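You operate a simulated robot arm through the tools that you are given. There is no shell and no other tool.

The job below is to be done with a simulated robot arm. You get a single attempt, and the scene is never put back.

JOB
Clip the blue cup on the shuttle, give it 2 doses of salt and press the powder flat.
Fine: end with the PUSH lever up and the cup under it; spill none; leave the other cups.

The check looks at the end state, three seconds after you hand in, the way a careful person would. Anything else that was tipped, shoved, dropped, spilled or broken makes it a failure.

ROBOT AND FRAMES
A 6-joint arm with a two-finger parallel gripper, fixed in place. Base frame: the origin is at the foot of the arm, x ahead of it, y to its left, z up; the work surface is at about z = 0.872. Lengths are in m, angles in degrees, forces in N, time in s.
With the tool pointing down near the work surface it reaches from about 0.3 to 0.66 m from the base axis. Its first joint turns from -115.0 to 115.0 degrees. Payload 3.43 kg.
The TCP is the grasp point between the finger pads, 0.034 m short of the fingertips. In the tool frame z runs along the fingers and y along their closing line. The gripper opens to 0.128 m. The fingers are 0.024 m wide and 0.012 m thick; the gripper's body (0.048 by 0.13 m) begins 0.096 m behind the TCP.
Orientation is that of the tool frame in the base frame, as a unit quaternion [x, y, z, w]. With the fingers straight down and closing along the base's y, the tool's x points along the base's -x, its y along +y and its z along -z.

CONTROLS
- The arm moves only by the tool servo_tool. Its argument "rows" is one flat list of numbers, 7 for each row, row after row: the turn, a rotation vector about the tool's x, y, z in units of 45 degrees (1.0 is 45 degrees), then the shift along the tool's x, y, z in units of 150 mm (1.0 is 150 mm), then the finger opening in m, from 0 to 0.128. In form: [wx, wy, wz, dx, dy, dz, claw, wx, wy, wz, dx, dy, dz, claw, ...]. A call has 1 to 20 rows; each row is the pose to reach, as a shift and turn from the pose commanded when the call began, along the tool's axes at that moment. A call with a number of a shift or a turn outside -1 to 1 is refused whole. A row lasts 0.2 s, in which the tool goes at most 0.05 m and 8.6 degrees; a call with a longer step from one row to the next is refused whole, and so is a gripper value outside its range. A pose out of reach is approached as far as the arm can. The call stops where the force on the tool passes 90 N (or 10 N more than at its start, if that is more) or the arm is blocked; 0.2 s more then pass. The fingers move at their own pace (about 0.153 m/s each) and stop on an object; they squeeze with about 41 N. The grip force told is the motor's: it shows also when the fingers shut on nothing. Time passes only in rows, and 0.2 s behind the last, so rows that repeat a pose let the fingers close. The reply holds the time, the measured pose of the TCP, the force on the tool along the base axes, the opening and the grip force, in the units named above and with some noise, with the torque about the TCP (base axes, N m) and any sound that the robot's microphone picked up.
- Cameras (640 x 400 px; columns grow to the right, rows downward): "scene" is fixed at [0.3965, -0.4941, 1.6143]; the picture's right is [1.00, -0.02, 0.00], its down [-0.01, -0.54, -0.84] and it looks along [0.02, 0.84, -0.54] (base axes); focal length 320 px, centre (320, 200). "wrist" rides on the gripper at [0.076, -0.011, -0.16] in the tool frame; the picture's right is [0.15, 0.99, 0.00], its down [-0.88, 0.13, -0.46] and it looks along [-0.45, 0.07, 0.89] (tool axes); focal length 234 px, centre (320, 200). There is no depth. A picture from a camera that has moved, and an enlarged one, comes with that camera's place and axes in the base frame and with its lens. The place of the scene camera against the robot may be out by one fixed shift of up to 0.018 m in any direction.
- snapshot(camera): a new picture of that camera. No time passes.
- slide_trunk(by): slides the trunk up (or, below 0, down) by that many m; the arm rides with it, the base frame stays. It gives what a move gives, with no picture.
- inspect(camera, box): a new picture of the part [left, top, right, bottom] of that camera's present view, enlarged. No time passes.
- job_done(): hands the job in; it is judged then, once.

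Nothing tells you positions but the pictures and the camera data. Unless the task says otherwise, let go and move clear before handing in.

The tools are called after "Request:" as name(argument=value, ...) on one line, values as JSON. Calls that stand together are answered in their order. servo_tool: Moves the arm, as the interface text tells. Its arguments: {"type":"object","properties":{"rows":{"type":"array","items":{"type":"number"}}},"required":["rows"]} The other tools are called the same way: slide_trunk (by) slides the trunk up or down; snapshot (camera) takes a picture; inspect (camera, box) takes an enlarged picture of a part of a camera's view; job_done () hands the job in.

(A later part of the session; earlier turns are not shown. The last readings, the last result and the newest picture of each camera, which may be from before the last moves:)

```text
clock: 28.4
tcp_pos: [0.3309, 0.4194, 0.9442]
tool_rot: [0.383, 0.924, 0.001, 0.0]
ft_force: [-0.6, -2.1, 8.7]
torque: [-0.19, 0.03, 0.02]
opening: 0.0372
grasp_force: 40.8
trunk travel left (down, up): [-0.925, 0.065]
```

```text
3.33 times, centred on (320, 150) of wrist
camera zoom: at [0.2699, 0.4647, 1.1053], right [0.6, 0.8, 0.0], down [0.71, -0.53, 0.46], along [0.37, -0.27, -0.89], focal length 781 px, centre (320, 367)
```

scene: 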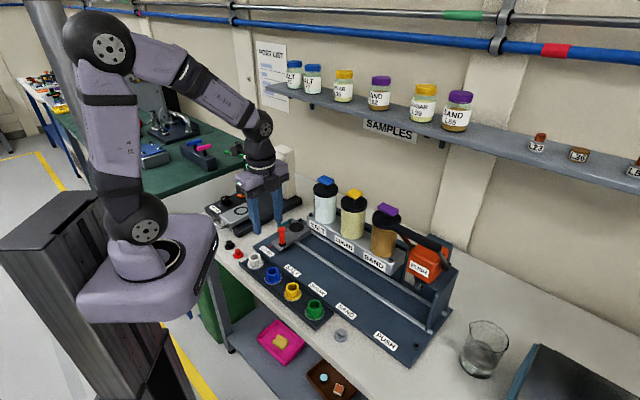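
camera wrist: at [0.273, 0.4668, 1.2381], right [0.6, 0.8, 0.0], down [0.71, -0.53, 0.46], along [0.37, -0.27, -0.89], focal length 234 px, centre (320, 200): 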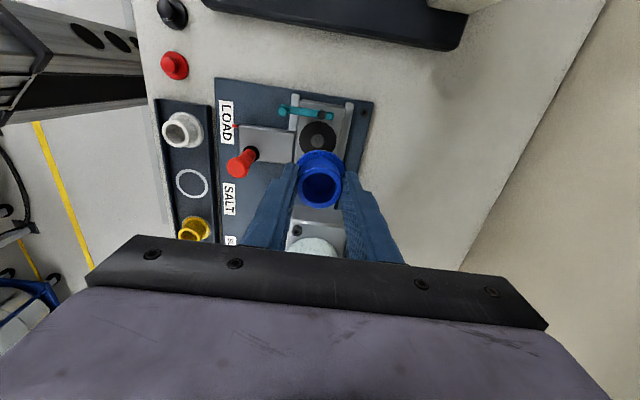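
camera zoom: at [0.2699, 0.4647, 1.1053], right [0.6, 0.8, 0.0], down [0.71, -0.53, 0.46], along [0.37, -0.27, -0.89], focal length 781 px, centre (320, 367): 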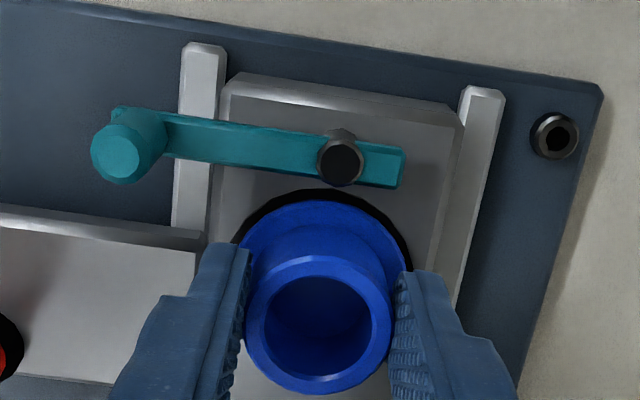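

Contact was felt (8.7 N): the cup sits on the seat, centred within a couple of mm. I release gently and look.

Request:
servo_tool(rows=[0, 0, 0, 0, 0, -0.006, 0.036, 0, 0, 0, 0, 0, -0.006, 0.045, 0, 0, 0, 0, 0, -0.006, 0.056, 0, 0, 0, 0, 0, -0.006, 0.06])

Request:
inspect(camera="scene", box=[270, 200, 310, 240])

Request:
inspect(camera="wrist", box=[260, 90, 380, 210])

```text
clock: 29.4
tcp_pos: [0.3305, 0.4191, 0.9447]
tool_rot: [0.383, 0.924, 0.0, 0.0]
ft_force: [-0.8, 0.7, -0.1]
torque: [-0.01, -0.01, 0.0]
opening: 0.0602
grasp_force: 0.0
trunk travel left (down, up): [-0.925, 0.065]
```

```text
10.00 times, centred on (290, 220) of scene
camera zoom: at [0.3965, -0.4941, 1.6143], right [1.0, -0.02, 0.0], down [-0.01, -0.54, -0.84], along [0.02, 0.84, -0.54], focal length 3195 px, centre (620, 0)
```

zoom: 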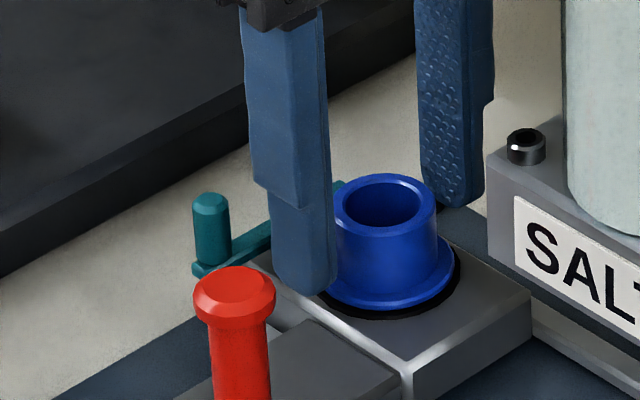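

```text
3.33 times, centred on (320, 150) of wrist
camera zoom: at [0.2706, 0.4657, 1.1048], right [0.6, 0.8, 0.0], down [0.71, -0.53, 0.46], along [0.37, -0.27, -0.89], focal length 781 px, centre (320, 367)
```

zoom: 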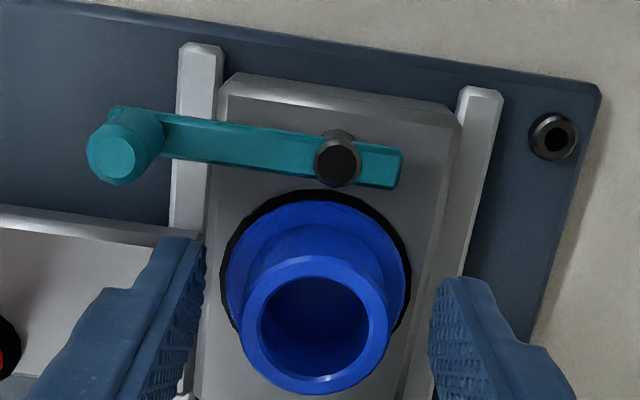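

The cup stands centred on the seat. Now I raise, close the fingers, and move to the outer side of the clip's post to swing it over the flange.

Request:
servo_tool(rows=[0, 0, 0, 0, 0, -0.2, 0.06, 0, 0, 0, 0, 0, -0.45, 0.06, 0, 0, 0, 0, 0, -0.7, 0.06, 0, 0, 0, 0.2, -0.15, -0.75, 0.0, 0, 0, 0, 0.4, -0.28, -0.75, 0.0, 0, 0, 0, 0.436, -0.307, -0.75, 0.0, 0, 0, 0, 0.436, -0.307, -0.75, 0.0])

Request:
inspect(camera="wrist", box=[230, 60, 430, 220])

Request:
inspect(camera="scene", box=[235, 170, 325, 250])

```text
clock: 31.0
tcp_pos: [0.2522, 0.4318, 1.0571]
tool_rot: [0.383, 0.924, -0.001, 0.0]
ft_force: [-0.4, -0.1, 0.1]
torque: [0.02, 0.01, 0.02]
opening: 0.0001
grasp_force: 32.8
trunk travel left (down, up): [-0.925, 0.065]
```

```text
2.50 times, centred on (330, 140) of wrist
camera zoom: at [0.1914, 0.4779, 1.2179], right [0.6, 0.8, 0.0], down [0.71, -0.53, 0.46], along [0.37, -0.27, -0.89], focal length 585 px, centre (295, 350)
```

zoom: 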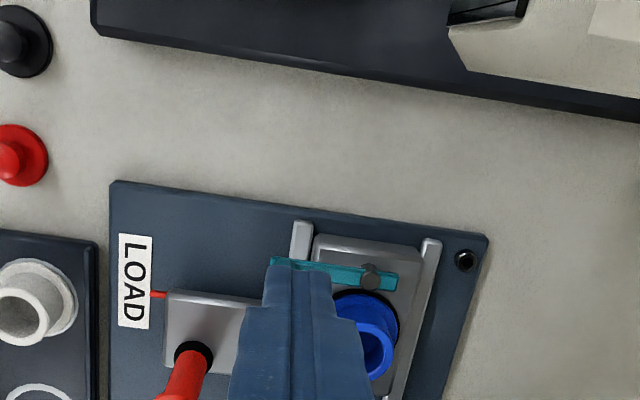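

```text
5.00 times, centred on (280, 210) of scene
camera zoom: at [0.3965, -0.4941, 1.6143], right [1.0, -0.02, 0.0], down [-0.01, -0.54, -0.84], along [0.02, 0.84, -0.54], focal length 1598 px, centre (520, 150)
```

zoom: 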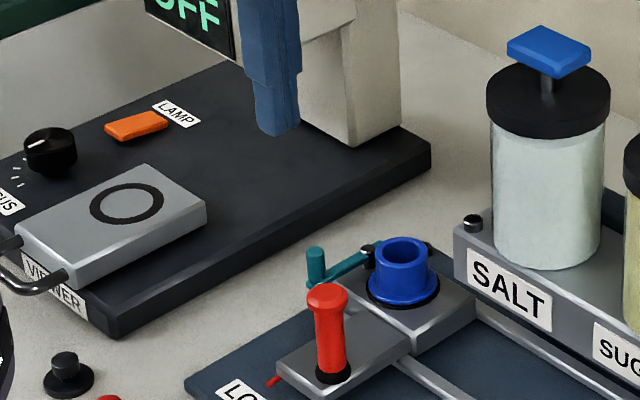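

The viewer's monitor is close to the wrist camera in this orientation, so I turn the tool back 90° (camera on the robot's side) before lowering beside the clip post.

Request:
servo_tool(rows=[0, 0, -0.18, 0, 0, 0, 0.0, 0, 0, -0.36, 0, 0, 0, 0.0, 0, 0, -0.54, 0, 0, 0, 0.0, 0, 0, -0.72, 0, 0, 0, 0.0, 0, 0, -0.9, 0, 0, 0, 0.0, 0, 0, -1.0, 0, 0, 0, 0.0])

Request:
servo_tool(rows=[0, 0, -0.18, 0, 0, 0, 0.0, 0, 0, -0.36, 0, 0, 0, 0.0, 0, 0, -0.54, 0, 0, 0, 0.0, 0, 0, -0.72, 0, 0, 0, 0.0, 0, 0, -0.9, 0, 0, 0, 0.0, 0, 0, -1.0, 0, 0, 0, 0.0])

Request:
snapshot(camera="wrist")

Request:
inspect(camera="wrist", box=[220, 60, 420, 220])

Request:
snapshot(camera="scene")

```text
clock: 32.4
tcp_pos: [0.2526, 0.4321, 1.0572]
tool_rot: [-0.001, 1.0, 0.0, 0.0]
ft_force: [-0.8, 0.2, 0.5]
torque: [0.02, 0.0, -0.01]
opening: 0.0
grasp_force: 33.1
trunk travel left (down, up): [-0.925, 0.065]
```

```text
clock: 33.8
tcp_pos: [0.2529, 0.4334, 1.0566]
tool_rot: [-0.384, 0.923, 0.0, -0.001]
ft_force: [0.2, 0.6, -0.3]
torque: [-0.04, -0.01, -0.02]
opening: 0.0
grasp_force: 32.6
trunk travel left (down, up): [-0.925, 0.065]
```

```text
taken
camera wrist: at [0.2078, 0.3717, 1.2167], right [-0.8, 0.59, 0.0], down [0.53, 0.72, 0.46], along [0.27, 0.37, -0.89], focal length 234 px, centre (320, 200)
```

wrist: 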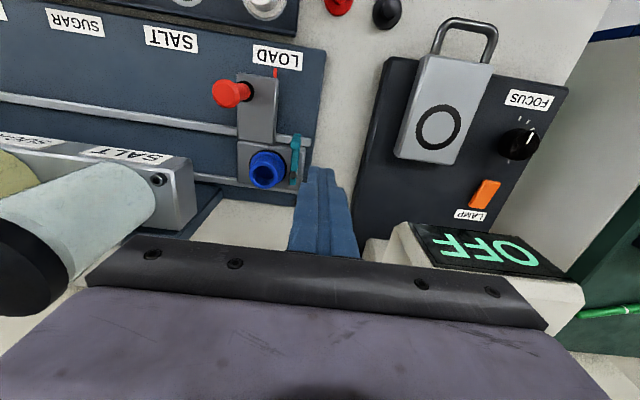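

```text
2.50 times, centred on (320, 140) of wrist
camera zoom: at [0.2078, 0.3717, 1.2167], right [-0.8, 0.59, 0.0], down [0.53, 0.72, 0.46], along [0.27, 0.37, -0.89], focal length 585 px, centre (320, 350)
```

zoom: 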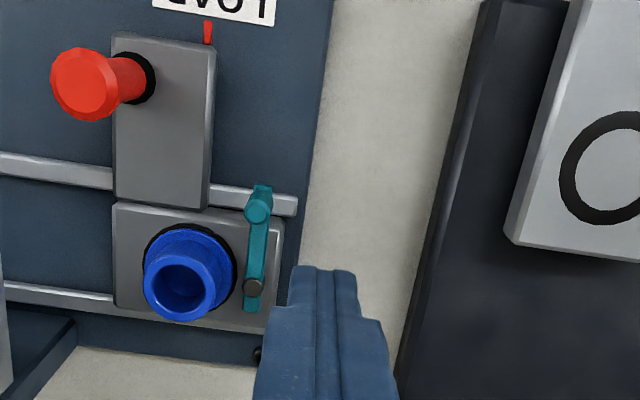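

```text
taken
```

scene: 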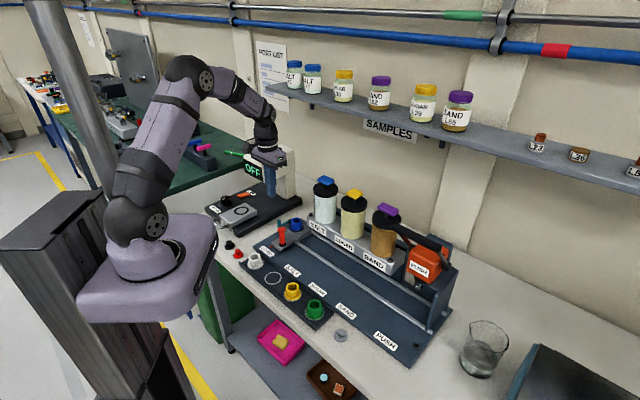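

The closed fingers are about 12 mm outside the clip post. I lower the tips to the post's height.

Request:
servo_tool(rows=[0, 0, 0, 0.02, 0, 0.2, 0.0, 0, 0, 0, 0.02, 0, 0.4, 0.0, 0, 0, 0, 0.02, 0, 0.58, 0.0, 0, 0, 0, 0.02, 0, 0.67, 0.0, 0, 0, 0, 0.02, 0, 0.67, 0.0])

Request:
inspect(camera="wrist", box=[220, 60, 420, 220])

Request:
inspect(camera="scene", box=[255, 190, 325, 250])

```text
clock: 35.0
tcp_pos: [0.2494, 0.4295, 0.9564]
tool_rot: [-0.383, 0.924, 0.0, 0.0]
ft_force: [0.1, 0.1, -1.0]
torque: [0.0, -0.02, 0.0]
opening: 0.0
grasp_force: 32.9
trunk travel left (down, up): [-0.925, 0.065]
```

```text
2.50 times, centred on (320, 140) of wrist
camera zoom: at [0.205, 0.3698, 1.1161], right [-0.8, 0.6, 0.0], down [0.53, 0.71, 0.46], along [0.27, 0.37, -0.89], focal length 585 px, centre (320, 350)
```

zoom: 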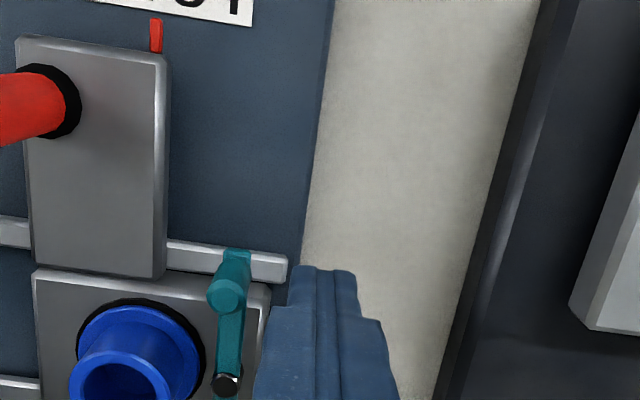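

```text
6.67 times, centred on (290, 220) of scene
camera zoom: at [0.3965, -0.4941, 1.6143], right [1.0, -0.02, 0.0], down [-0.01, -0.54, -0.84], along [0.02, 0.84, -0.54], focal length 2130 px, centre (520, 67)
```

zoom: 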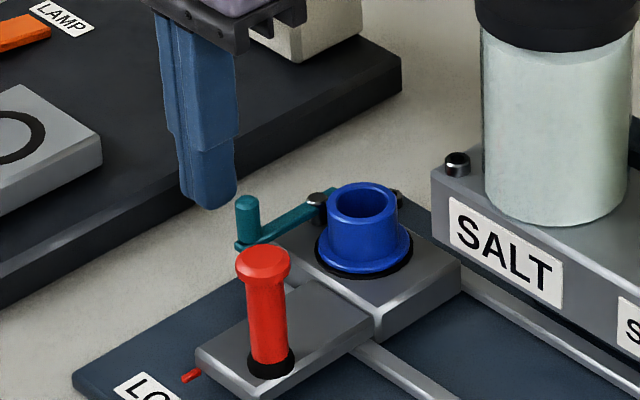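

Tips are level with the post. I lower 5 mm and begin pushing the post toward the cup.

Request:
servo_tool(rows=[0, 0, 0, 0, 0, 0.03, 0.0, 0, 0, 0, 0, -0.05, 0.033, 0.0, 0, 0, 0, 0, -0.09, 0.033, 0.0, 0, 0, 0, 0, -0.13, 0.033, 0.0, 0, 0, 0, 0, -0.17, 0.033, 0.0, 0, 0, 0, 0, -0.18, 0.033, 0.0])

Request:
inspect(camera="wrist", box=[220, 60, 420, 220])

Request:
inspect(camera="scene", box=[255, 190, 325, 250])

```text
clock: 36.4
tcp_pos: [0.2704, 0.4118, 0.9522]
tool_rot: [-0.382, 0.924, 0.0, 0.0]
ft_force: [-0.7, 0.4, -0.7]
torque: [-0.02, 0.02, 0.03]
opening: 0.0002
grasp_force: 33.4
trunk travel left (down, up): [-0.925, 0.065]
```

```text
2.50 times, centred on (320, 140) of wrist
camera zoom: at [0.225, 0.3504, 1.1121], right [-0.8, 0.6, 0.0], down [0.53, 0.71, 0.46], along [0.27, 0.37, -0.89], focal length 585 px, centre (320, 350)
```

zoom: 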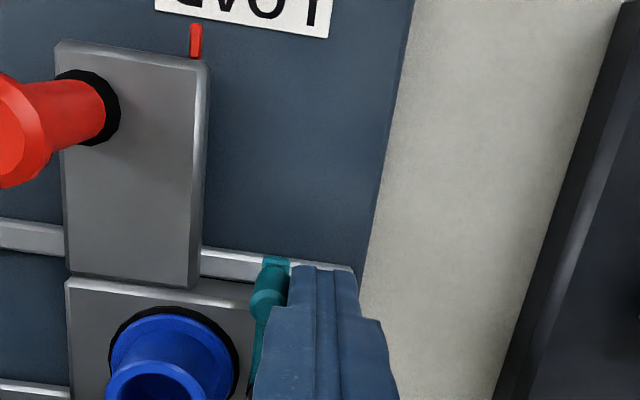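

```text
6.67 times, centred on (290, 220) of scene
camera zoom: at [0.3965, -0.4941, 1.6143], right [1.0, -0.02, 0.0], down [-0.01, -0.54, -0.84], along [0.02, 0.84, -0.54], focal length 2130 px, centre (520, 67)
```

zoom: 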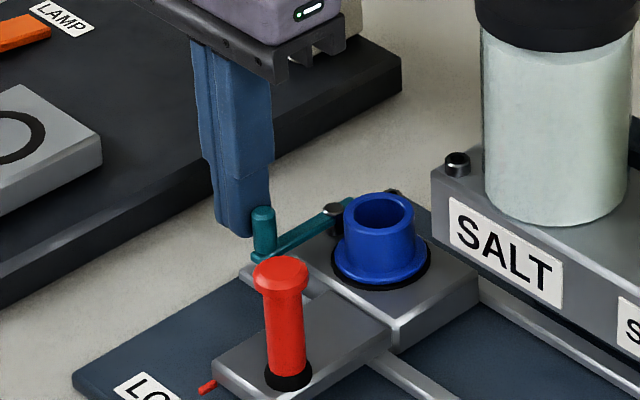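

Pushing the post slid the whole shuttle about 15 mm instead of turning the clip, so the shuttle must be braced: I'll squeeze the post against the shuttle's own far edge. I look at the shuttle geometry closely first.

Request:
inspect(camera="scene", box=[275, 215, 320, 255])

Request:
inspect(camera="wrist", box=[220, 120, 320, 220])

Request:
snapshot(camera="wrist")

```text
10.00 times, centred on (298, 235) of scene
camera zoom: at [0.3965, -0.4941, 1.6143], right [1.0, -0.02, 0.0], down [-0.01, -0.54, -0.84], along [0.02, 0.84, -0.54], focal length 3195 px, centre (545, -150)
```

zoom: 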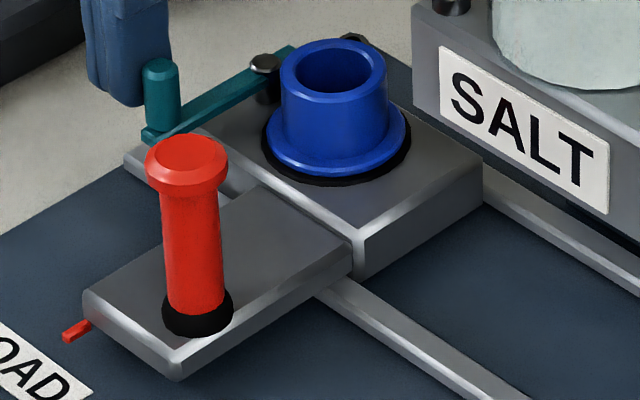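

```text
4.00 times, centred on (270, 170) of wrist
camera zoom: at [0.225, 0.3504, 1.1121], right [-0.8, 0.6, 0.0], down [0.53, 0.71, 0.46], along [0.27, 0.37, -0.89], focal length 937 px, centre (520, 320)
```

zoom: 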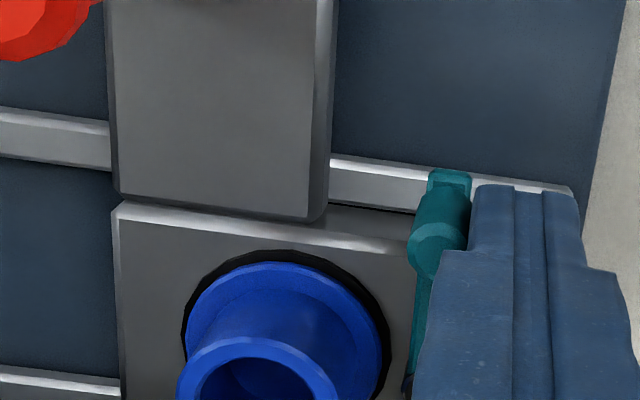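

```text
taken
camera wrist: at [0.225, 0.3504, 1.1121], right [-0.8, 0.6, 0.0], down [0.53, 0.71, 0.46], along [0.27, 0.37, -0.89], focal length 234 px, centre (320, 200)
```

wrist: 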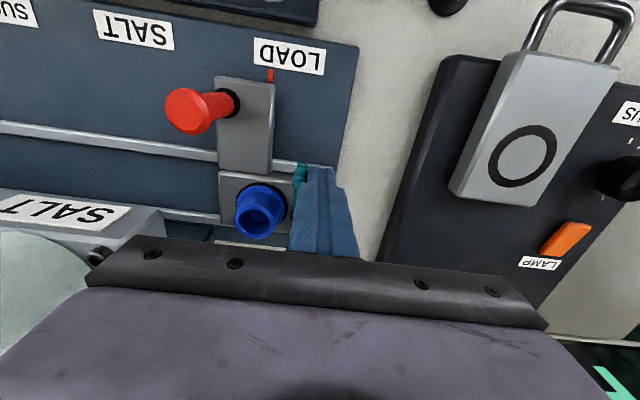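

Now the shuttle's shape is clear: a thick seat plate with a lower arm carrying the knob, and the clip raised on a spacer. First I push the shuttle back to LOAD by the knob.

Request:
servo_tool(rows=[0, 0, 0, 0, 0.02, -0.2, 0.0, 0, 0, 0, 0, 0.02, -0.5, 0.0, 0, 0, 0, 0.1, -0.27, -0.52, 0.0, 0, 0, 0, 0.2, -0.54, -0.52, 0.0, 0, 0, 0, 0.312, -0.81, -0.52, 0.0, 0, 0, 0, 0.312, -0.81, -0.3, 0.0, 0, 0, 0, 0.312, -0.81, -0.12, 0.0, 0, 0, 0, 0.312, -0.81, -0.12, 0.0])

Request:
inspect(camera="wrist", box=[220, 60, 420, 220])

Request:
inspect(camera="scene", box=[255, 190, 345, 260])

```text
clock: 38.2
tcp_pos: [0.3222, 0.2927, 0.9695]
tool_rot: [-0.383, 0.924, -0.001, 0.0]
ft_force: [0.4, -0.3, 0.4]
torque: [-0.02, -0.02, -0.02]
opening: 0.0
grasp_force: 32.6
trunk travel left (down, up): [-0.925, 0.065]
```

```text
2.50 times, centred on (320, 140) of wrist
camera zoom: at [0.2769, 0.232, 1.1297], right [-0.8, 0.6, 0.0], down [0.53, 0.71, 0.46], along [0.27, 0.37, -0.89], focal length 585 px, centre (320, 350)
```

zoom: 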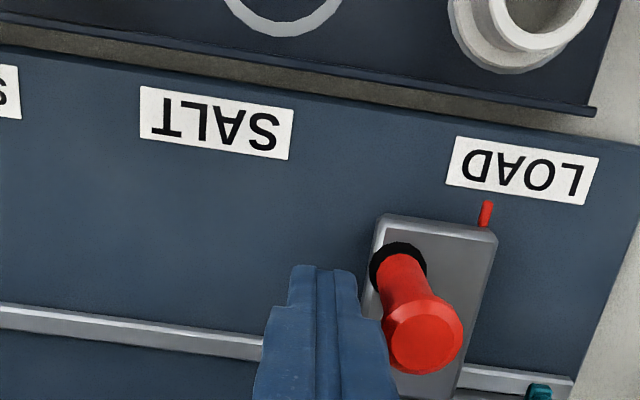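

```text
5.71 times, centred on (300, 225) of scene
camera zoom: at [0.3965, -0.4941, 1.6143], right [1.0, -0.02, 0.0], down [-0.01, -0.54, -0.84], along [0.02, 0.84, -0.54], focal length 1826 px, centre (434, 57)
```

zoom: 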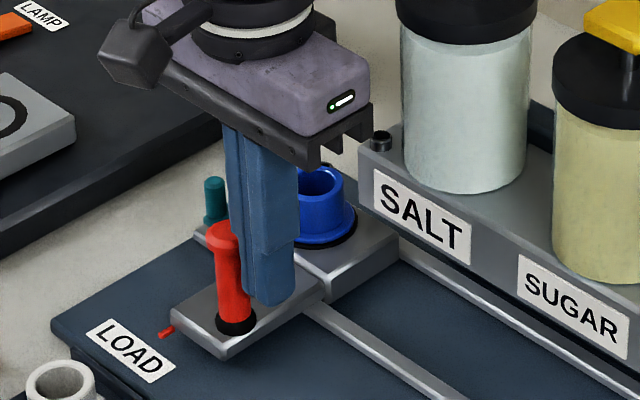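

Request:
servo_tool(rows=[0, 0, 0, 0, 0.04, 0, 0.0, 0, 0, 0, 0, 0.08, 0, 0.0, 0, 0, 0, 0, 0.12, 0, 0.0, 0, 0, 0, 0, 0.15, 0, 0.0, 0, 0, 0, 0, 0.165, 0, 0.0])

Request:
inspect(camera="wrist", box=[220, 60, 420, 220])

Request:
inspect(camera="scene", box=[255, 190, 345, 260])

```text
clock: 39.4
tcp_pos: [0.3061, 0.3086, 0.9696]
tool_rot: [-0.383, 0.924, 0.0, -0.002]
ft_force: [8.1, -8.1, -1.0]
torque: [-0.09, -0.1, 0.01]
opening: 0.0002
grasp_force: 33.2
trunk travel left (down, up): [-0.925, 0.065]
```

```text
2.50 times, centred on (320, 140) of wrist
camera zoom: at [0.2603, 0.2475, 1.1292], right [-0.8, 0.6, 0.0], down [0.53, 0.71, 0.45], along [0.27, 0.37, -0.89], focal length 585 px, centre (320, 350)
```

zoom: 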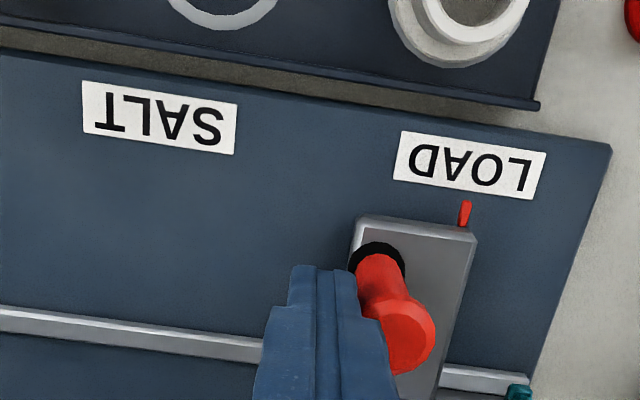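

```text
5.71 times, centred on (300, 225) of scene
camera zoom: at [0.3965, -0.4941, 1.6143], right [1.0, -0.02, 0.0], down [-0.01, -0.54, -0.84], along [0.02, 0.84, -0.54], focal length 1826 px, centre (434, 57)
```

zoom: 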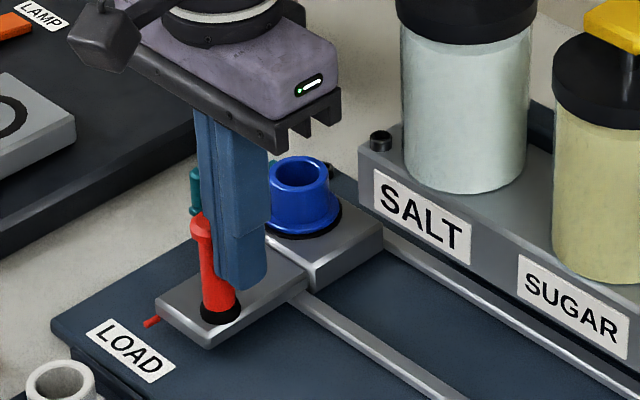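

LOAD is a hard stop (≈11 N), so the shuttle is home. Now I raise, open to 0.10 m, tilt 12° so the far finger is lower, and position over post and seat-plate edge.

Request:
servo_tool(rows=[0, 0, 0, 0, -0.05, -0.1, 0.0, 0, 0, 0, 0, -0.05, -0.35, 0.0, 0, 0, 0, 0, -0.03, -0.6, 0.0, -0.09, 0, 0, -0.13, 0.12, -0.6, 0.05, -0.18, 0, 0, -0.26, 0.24, -0.6, 0.1, -0.267, 0, 0, -0.38, 0.353, -0.6, 0.1, -0.267, 0, 0, -0.38, 0.353, -0.4, 0.1, -0.267, 0, 0, -0.38, 0.353, -0.203, 0.1, -0.267, 0, 0, -0.38, 0.353, -0.203, 0.1])

Request:
inspect(camera="wrist", box=[200, 40, 440, 240])

Request:
inspect(camera="scene", box=[255, 190, 345, 260])

```text
clock: 41.4
tcp_pos: [0.3082, 0.3865, 1.001]
tool_rot: [-0.381, 0.919, 0.097, -0.04]
ft_force: [1.1, 0.1, 0.5]
torque: [0.03, -0.02, -0.01]
opening: 0.0998
grasp_force: 0.1
trunk travel left (down, up): [-0.925, 0.065]
```

```text
2.00 times, centred on (320, 140) of wrist
camera zoom: at [0.2873, 0.3029, 1.1551], right [-0.79, 0.58, 0.21], down [0.6, 0.65, 0.47], along [0.14, 0.5, -0.86], focal length 468 px, centre (320, 320)
```

zoom: 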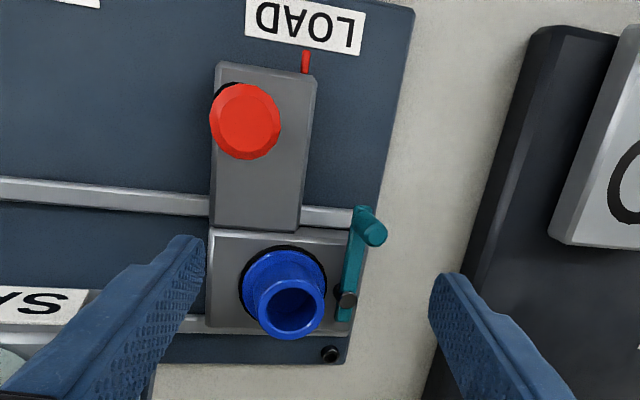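

```text
5.71 times, centred on (300, 225) of scene
camera zoom: at [0.3965, -0.4941, 1.6143], right [1.0, -0.02, 0.0], down [-0.01, -0.54, -0.84], along [0.02, 0.84, -0.54], focal length 1826 px, centre (434, 57)
```

zoom: 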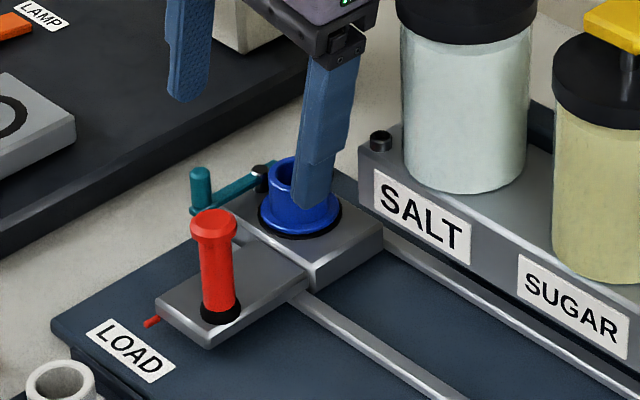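

Tilt and placement look right. I descend most of the way, then check.

Request:
servo_tool(rows=[0, 0, 0, -0.003, -0.025, 0.1, 0.1, 0, 0, 0, -0.006, -0.05, 0.2, 0.1, 0, 0, 0, -0.009, -0.075, 0.29, 0.1, 0, 0, 0, -0.012, -0.088, 0.34, 0.1, 0, 0, 0, -0.012, -0.088, 0.34, 0.1])

Request:
inspect(camera="wrist", box=[200, 40, 440, 240])

Request:
inspect(camera="scene", box=[265, 190, 325, 250])

```text
clock: 42.6
tcp_pos: [0.3113, 0.3877, 0.948]
tool_rot: [-0.38, 0.919, 0.096, -0.04]
ft_force: [0.1, -0.5, -0.2]
torque: [0.01, 0.0, -0.02]
opening: 0.0998
grasp_force: 0.1
trunk travel left (down, up): [-0.925, 0.065]
```

```text
2.00 times, centred on (320, 140) of wrist
camera zoom: at [0.2898, 0.3036, 1.1017], right [-0.79, 0.58, 0.21], down [0.6, 0.65, 0.47], along [0.14, 0.5, -0.86], focal length 468 px, centre (320, 320)
```

zoom: 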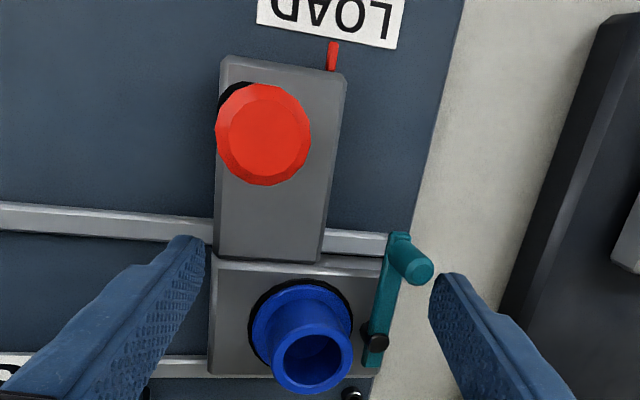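

```text
6.67 times, centred on (295, 220) of scene
camera zoom: at [0.3965, -0.4941, 1.6143], right [1.0, -0.02, 0.0], down [-0.01, -0.54, -0.84], along [0.02, 0.84, -0.54], focal length 2130 px, centre (487, 67)
```

zoom: 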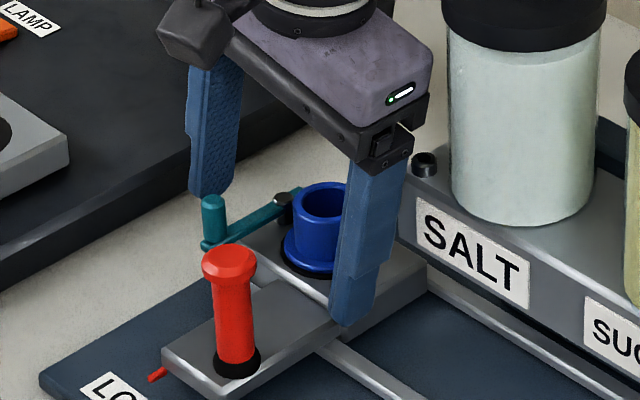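

Request:
servo_tool(rows=[0, 0, 0, 0, -0.007, 0.026, 0.1, 0, 0, 0, 0, -0.012, 0.052, 0.1, 0, 0, 0, 0, -0.012, 0.052, 0.1])

Request:
inspect(camera="wrist", box=[200, 40, 440, 240])

Request:
inspect(camera="scene", box=[265, 190, 325, 250])

```text
clock: 43.4
tcp_pos: [0.3109, 0.3871, 0.9393]
tool_rot: [-0.38, 0.919, 0.096, -0.039]
ft_force: [0.6, -0.2, 0.4]
torque: [0.01, 0.03, 0.01]
opening: 0.1001
grasp_force: 0.1
trunk travel left (down, up): [-0.925, 0.065]
```

```text
2.00 times, centred on (320, 140) of wrist
camera zoom: at [0.289, 0.3032, 1.0935], right [-0.79, 0.58, 0.21], down [0.6, 0.65, 0.47], along [0.14, 0.5, -0.86], focal length 468 px, centre (320, 320)
```

zoom: 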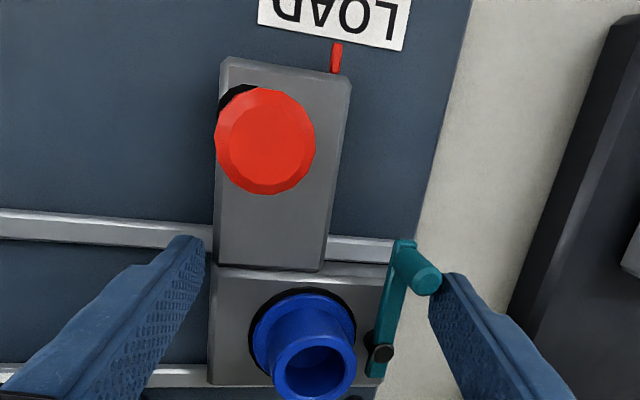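

```text
6.67 times, centred on (295, 220) of scene
camera zoom: at [0.3965, -0.4941, 1.6143], right [1.0, -0.02, 0.0], down [-0.01, -0.54, -0.84], along [0.02, 0.84, -0.54], focal length 2130 px, centre (487, 67)
```

zoom: 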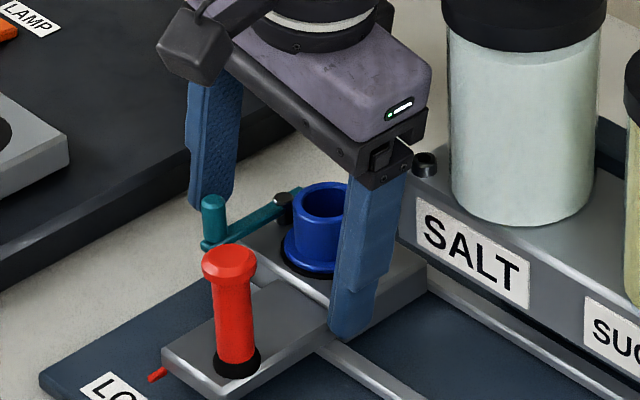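

No contact yet. I start closing gently in steps.

Request:
servo_tool(rows=[0, 0, 0, 0, 0, 0, 0.092, 0, 0, 0, 0, 0, 0, 0.086, 0, 0, 0, 0, 0, 0, 0.08, 0, 0, 0, 0, 0, 0, 0.077, 0, 0, 0, 0, 0, 0, 0.077])

Request:
inspect(camera="wrist", box=[200, 40, 440, 240])

Request:
inspect(camera="scene", box=[265, 190, 325, 250])

```text
clock: 44.6
tcp_pos: [0.3114, 0.3869, 0.9396]
tool_rot: [-0.38, 0.919, 0.095, -0.04]
ft_force: [2.6, -3.6, 1.0]
torque: [-1.2, -1.01, -0.52]
opening: 0.0931
grasp_force: 45.3
trunk travel left (down, up): [-0.925, 0.065]
```

```text
2.00 times, centred on (320, 140) of wrist
camera zoom: at [0.2893, 0.3027, 1.0935], right [-0.79, 0.58, 0.21], down [0.6, 0.64, 0.47], along [0.14, 0.5, -0.86], focal length 468 px, centre (320, 320)
```

zoom: 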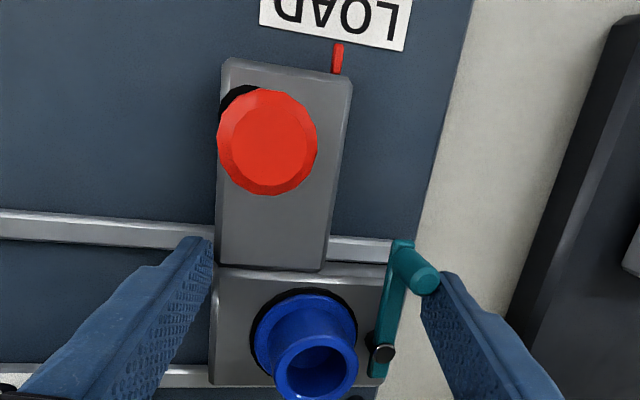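

```text
6.67 times, centred on (295, 220) of scene
camera zoom: at [0.3965, -0.4941, 1.6143], right [1.0, -0.02, 0.0], down [-0.01, -0.54, -0.84], along [0.02, 0.84, -0.54], focal length 2130 px, centre (487, 67)
```

zoom: 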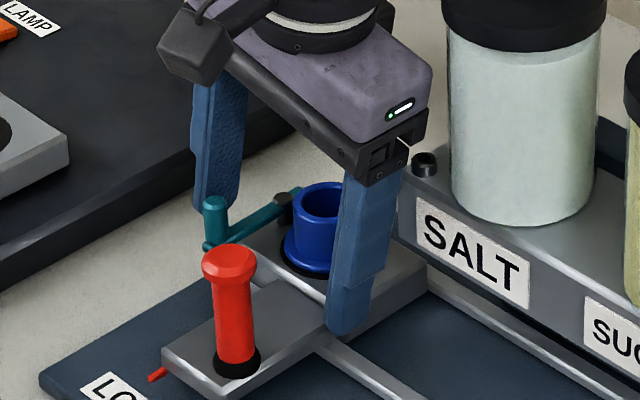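

With 45 N on the post toward the cup the clip did not turn, so it likely turns the other way (outward, with the LOAD stop bracing it, its short tail coming over the flange). I release, raise, untilt and will pinch the post.

Request:
servo_tool(rows=[0, 0, 0, 0, 0, 0, 0.1, 0, 0, 0, 0, 0, 0, 0.1, 0, 0, 0, 0, 0.02, -0.1, 0.1, 0, 0, 0, 0, 0.055, -0.26, 0.1, 0, 0, 0, 0, 0.083, -0.391, 0.1])

Request:
servo_tool(rows=[0.09, 0, 0, 0.03, 0.09, 0.02, 0.08, 0.18, 0, 0, 0.06, 0.18, 0.04, 0.06, 0.267, 0, 0, 0.09, 0.277, 0.059, 0.04, 0.267, 0, 0, 0.09, 0.277, 0.059, 0.04])

Request:
inspect(camera="wrist", box=[220, 40, 420, 220])

Request:
inspect(camera="scene", box=[265, 190, 325, 250])

```text
clock: 45.8
tcp_pos: [0.3113, 0.388, 1.0006]
tool_rot: [-0.38, 0.919, 0.097, -0.04]
ft_force: [-0.3, -0.5, -0.1]
torque: [-0.02, -0.01, -0.04]
opening: 0.0998
grasp_force: 0.0
trunk travel left (down, up): [-0.925, 0.065]
```

```text
clock: 46.8
tcp_pos: [0.2716, 0.4087, 0.9995]
tool_rot: [-0.383, 0.924, 0.001, 0.0]
ft_force: [-0.1, 0.0, -0.2]
torque: [-0.02, 0.03, 0.0]
opening: 0.0401
grasp_force: 0.0
trunk travel left (down, up): [-0.925, 0.065]
```

```text
2.22 times, centred on (320, 130) of wrist
camera zoom: at [0.2258, 0.3468, 1.1603], right [-0.8, 0.6, 0.0], down [0.53, 0.71, 0.46], along [0.27, 0.37, -0.89], focal length 520 px, centre (320, 356)
```

zoom: 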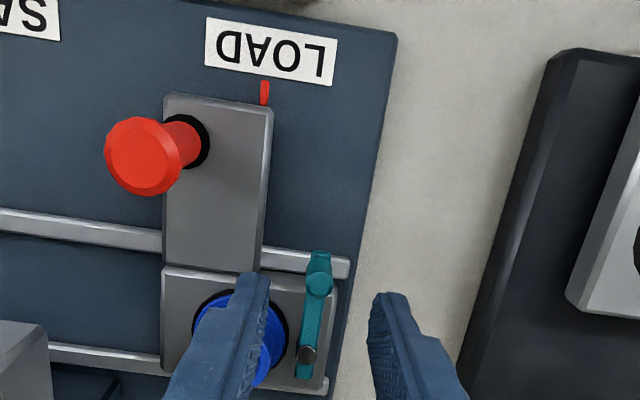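

```text
6.67 times, centred on (295, 220) of scene
camera zoom: at [0.3965, -0.4941, 1.6143], right [1.0, -0.02, 0.0], down [-0.01, -0.54, -0.84], along [0.02, 0.84, -0.54], focal length 2130 px, centre (487, 67)
```

zoom: 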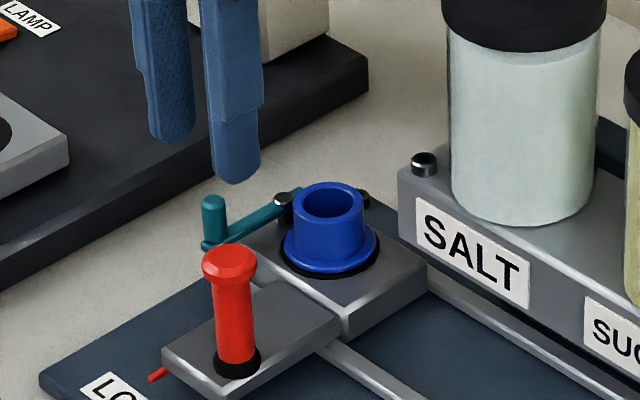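

The post is centred between the fingers. I lower over it with a loose hold and nudge it outward to test.

Request:
servo_tool(rows=[0, 0, 0, 0, 0, 0.1, 0.04, 0, 0, 0, 0, 0, 0.2, 0.04, 0, 0, 0, 0, 0, 0.283, 0.04, 0, 0, 0, 0, 0, 0.283, 0.025, 0, 0, 0, 0, 0, 0.283, 0.018, 0, 0, 0, 0, 0, 0.283, 0.018])

Request:
inspect(camera="wrist", box=[240, 80, 400, 220])

Request:
inspect(camera="scene", box=[265, 190, 325, 250])

```text
clock: 48.2
tcp_pos: [0.2707, 0.4083, 0.9574]
tool_rot: [-0.383, 0.924, 0.0, 0.0]
ft_force: [0.3, -0.2, -0.1]
torque: [-0.03, -0.02, 0.03]
opening: 0.0181
grasp_force: 0.1
trunk travel left (down, up): [-0.925, 0.065]
```

```text
2.86 times, centred on (320, 150) of wrist
camera zoom: at [0.2265, 0.3468, 1.118], right [-0.8, 0.6, 0.0], down [0.53, 0.71, 0.46], along [0.27, 0.37, -0.89], focal length 669 px, centre (320, 343)
```

zoom: 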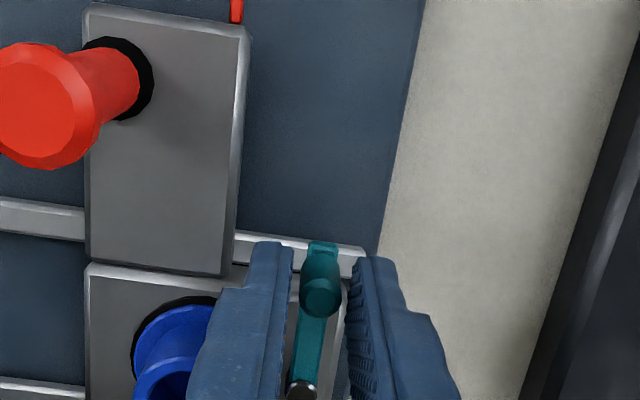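

```text
6.67 times, centred on (295, 220) of scene
camera zoom: at [0.3965, -0.4941, 1.6143], right [1.0, -0.02, 0.0], down [-0.01, -0.54, -0.84], along [0.02, 0.84, -0.54], focal length 2130 px, centre (487, 67)
```

zoom: 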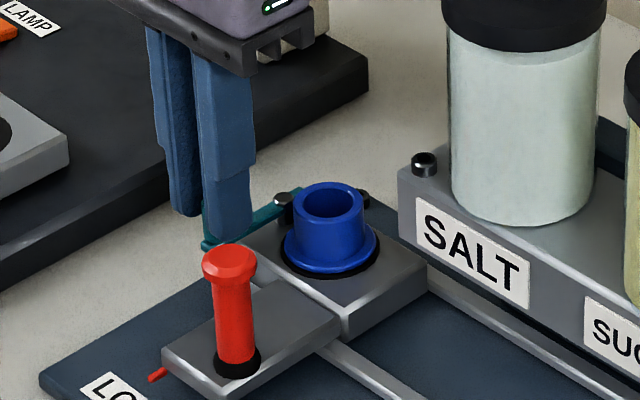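

Request:
servo_tool(rows=[0, 0, 0, 0, 0.03, 0, 0.018, 0, 0, 0, -0.004, 0.06, 0, 0.018, 0, 0, 0, -0.01, 0.095, 0, 0.018])

Request:
inspect(camera="wrist", box=[240, 80, 400, 220])

Request:
inspect(camera="scene", box=[265, 190, 325, 250])

```text
clock: 49.0
tcp_pos: [0.2618, 0.4187, 0.9567]
tool_rot: [-0.383, 0.924, 0.0, 0.0]
ft_force: [0.5, -1.0, -0.6]
torque: [0.0, -0.02, 0.01]
opening: 0.0183
grasp_force: 0.6
trunk travel left (down, up): [-0.925, 0.065]
```

```text
2.86 times, centred on (320, 150) of wrist
camera zoom: at [0.2174, 0.3582, 1.1172], right [-0.8, 0.6, 0.0], down [0.53, 0.71, 0.46], along [0.27, 0.37, -0.89], focal length 669 px, centre (320, 343)
```

zoom: 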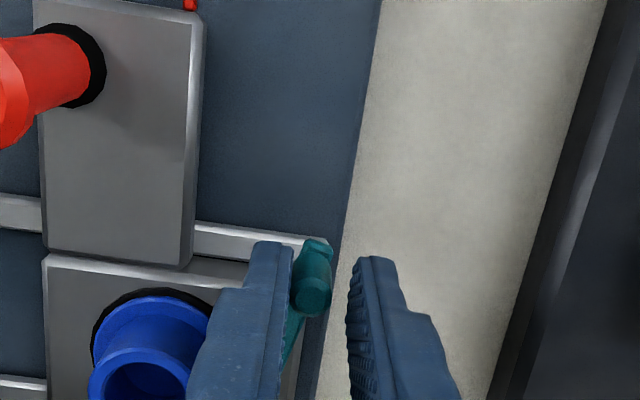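

```text
6.67 times, centred on (295, 220) of scene
camera zoom: at [0.3965, -0.4941, 1.6143], right [1.0, -0.02, 0.0], down [-0.01, -0.54, -0.84], along [0.02, 0.84, -0.54], focal length 2130 px, centre (487, 67)
```

zoom: 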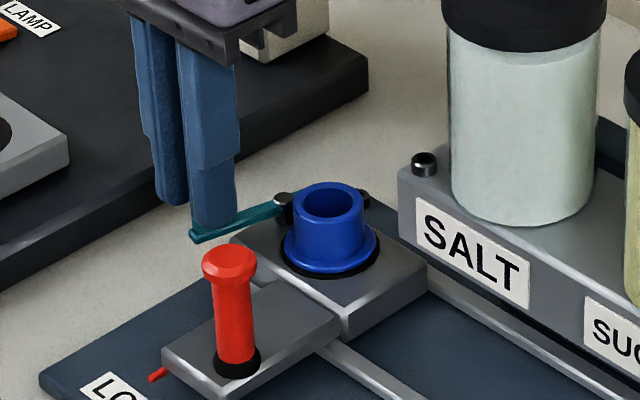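

The clip turns freely outward, so that is its closing direction (its tail swings over the flange). I grip the post and follow the arc.

Request:
servo_tool(rows=[0, 0, 0, 0, 0, 0, 0.005, 0, 0, 0, 0, 0, 0, 0.005, 0, 0, 0, -0.015, 0.04, 0, 0.005, 0, 0, 0, -0.031, 0.073, 0, 0.005, 0, 0, 0, -0.055, 0.107, 0, 0.005, 0, 0, 0, -0.081, 0.138, 0, 0.005])

Request:
inspect(camera="wrist", box=[200, 60, 400, 220])

Request:
inspect(camera="scene", box=[255, 180, 325, 250])

```text
clock: 50.4
tcp_pos: [0.2557, 0.4425, 0.9575]
tool_rot: [-0.383, 0.924, 0.0, 0.0]
ft_force: [1.9, -4.4, -1.7]
torque: [-0.25, -0.02, -0.24]
opening: 0.0125
grasp_force: 44.8
trunk travel left (down, up): [-0.925, 0.065]
```

```text
2.50 times, centred on (300, 140) of wrist
camera zoom: at [0.2115, 0.3807, 1.1172], right [-0.8, 0.6, 0.0], down [0.53, 0.71, 0.46], along [0.27, 0.37, -0.89], focal length 585 px, centre (370, 350)
```

zoom: 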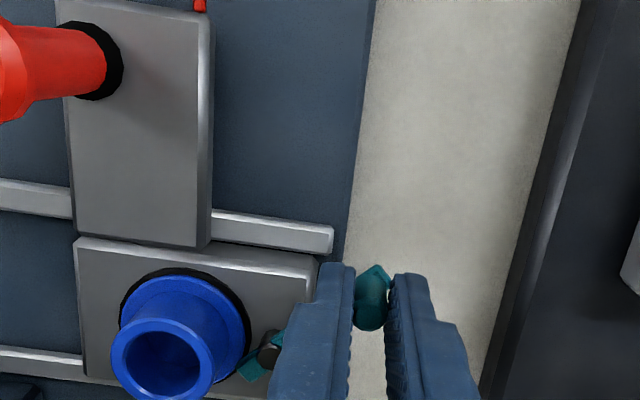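

```text
5.71 times, centred on (290, 215) of scene
camera zoom: at [0.3965, -0.4941, 1.6143], right [1.0, -0.02, 0.0], down [-0.01, -0.54, -0.84], along [0.02, 0.84, -0.54], focal length 1826 px, centre (491, 114)
```

zoom: 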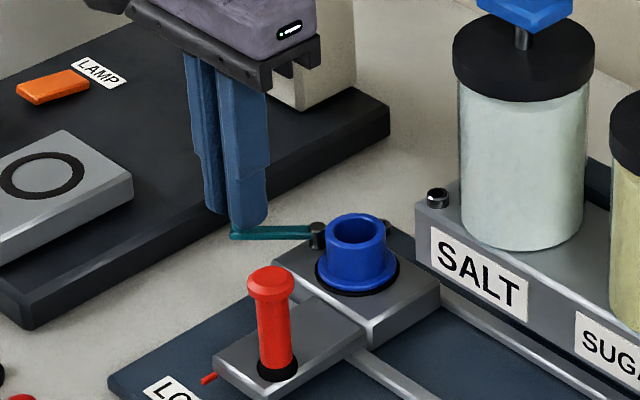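

Working: the tail is swinging toward the flange. I continue the arc.

Request:
servo_tool(rows=[0, 0, 0, -0.03, 0.027, 0, 0.005, 0, 0, 0, -0.064, 0.05, 0, 0.005, 0, 0, 0, -0.1, 0.068, 0, 0.005, 0, 0, 0, -0.14, 0.081, 0, 0.005])

Request:
inspect(camera="wrist", box=[200, 60, 400, 220])

Request:
inspect(camera="scene", box=[255, 180, 325, 250])

```text
clock: 51.4
tcp_pos: [0.2618, 0.4592, 0.9568]
tool_rot: [-0.383, 0.924, -0.001, -0.003]
ft_force: [1.4, -29.5, -0.6]
torque: [3.38, 1.21, 0.42]
opening: 0.0118
grasp_force: 44.9
trunk travel left (down, up): [-0.925, 0.065]
```

```text
2.50 times, centred on (300, 140) of wrist
camera zoom: at [0.217, 0.3988, 1.1178], right [-0.8, 0.6, 0.0], down [0.53, 0.72, 0.45], along [0.27, 0.36, -0.89], focal length 585 px, centre (370, 350)
```

zoom: 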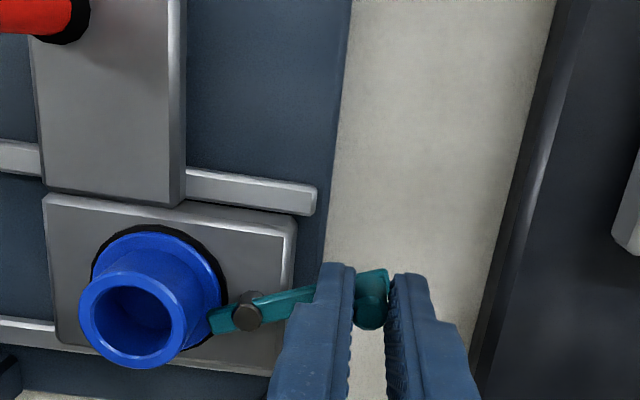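

```text
5.71 times, centred on (290, 215) of scene
camera zoom: at [0.3965, -0.4941, 1.6143], right [1.0, -0.02, 0.0], down [-0.01, -0.54, -0.84], along [0.02, 0.84, -0.54], focal length 1826 px, centre (491, 114)
```

zoom: 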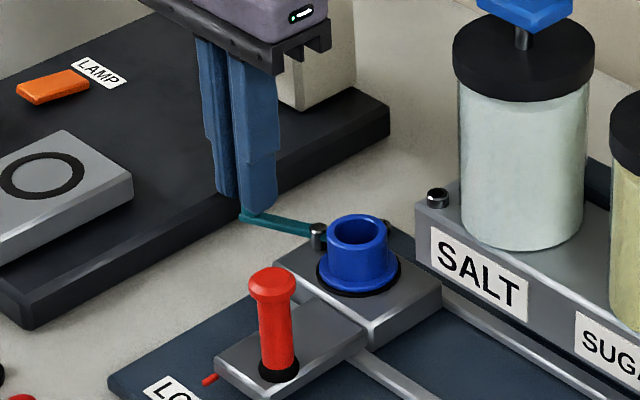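

The clip is nearly closed, but the 30 N force with that torque suggests the gripper body touched the viewer's monitor. I release the post and back away toward the robot, then check.

Request:
servo_tool(rows=[0, 0, 0, 0.01, -0.005, 0, 0.012, 0, 0, 0, 0.02, -0.01, 0, 0.03, 0, 0, 0, 0.02, -0.01, 0, 0.03, 0, 0, 0, 0.12, -0.01, 0, 0.03, 0, 0, 0, 0.3, -0.01, 0, 0.03, 0, 0, 0, 0.4, -0.01, 0, 0.03])

Request:
snapshot(camera="scene")

Request:
inspect(camera="wrist", box=[200, 60, 400, 220])

Request:
inspect(camera="scene", box=[195, 140, 325, 250])

```text
clock: 52.8
tcp_pos: [0.2211, 0.4233, 0.9564]
tool_rot: [-0.382, 0.924, 0.001, 0.001]
ft_force: [0.3, 0.4, 0.0]
torque: [0.03, 0.02, 0.0]
opening: 0.0301
grasp_force: 0.0
trunk travel left (down, up): [-0.925, 0.065]
```

```text
taken
```

scene: 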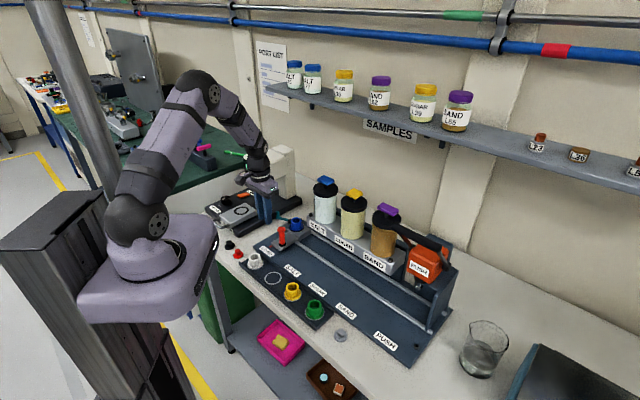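

```text
2.50 times, centred on (300, 140) of wrist
camera zoom: at [0.1764, 0.362, 1.1166], right [-0.8, 0.6, 0.0], down [0.53, 0.71, 0.46], along [0.27, 0.37, -0.89], focal length 585 px, centre (370, 350)
```

zoom: 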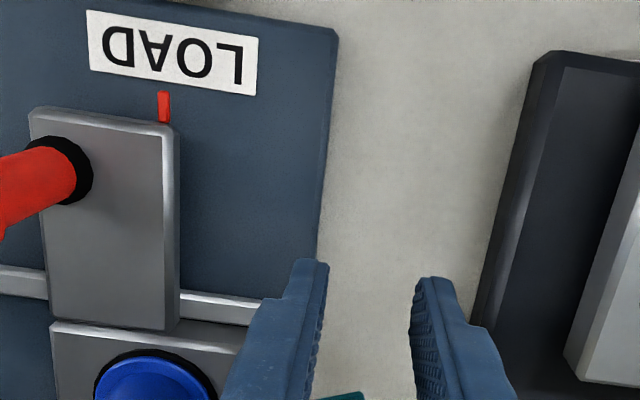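

```text
3.64 times, centred on (260, 195) of scene
camera zoom: at [0.3965, -0.4941, 1.6143], right [1.0, -0.02, 0.0], down [-0.01, -0.54, -0.84], along [0.02, 0.84, -0.54], focal length 1162 px, centre (538, 218)
```

zoom: 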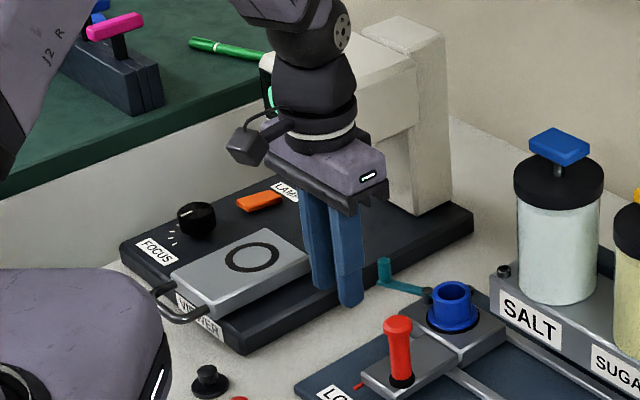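

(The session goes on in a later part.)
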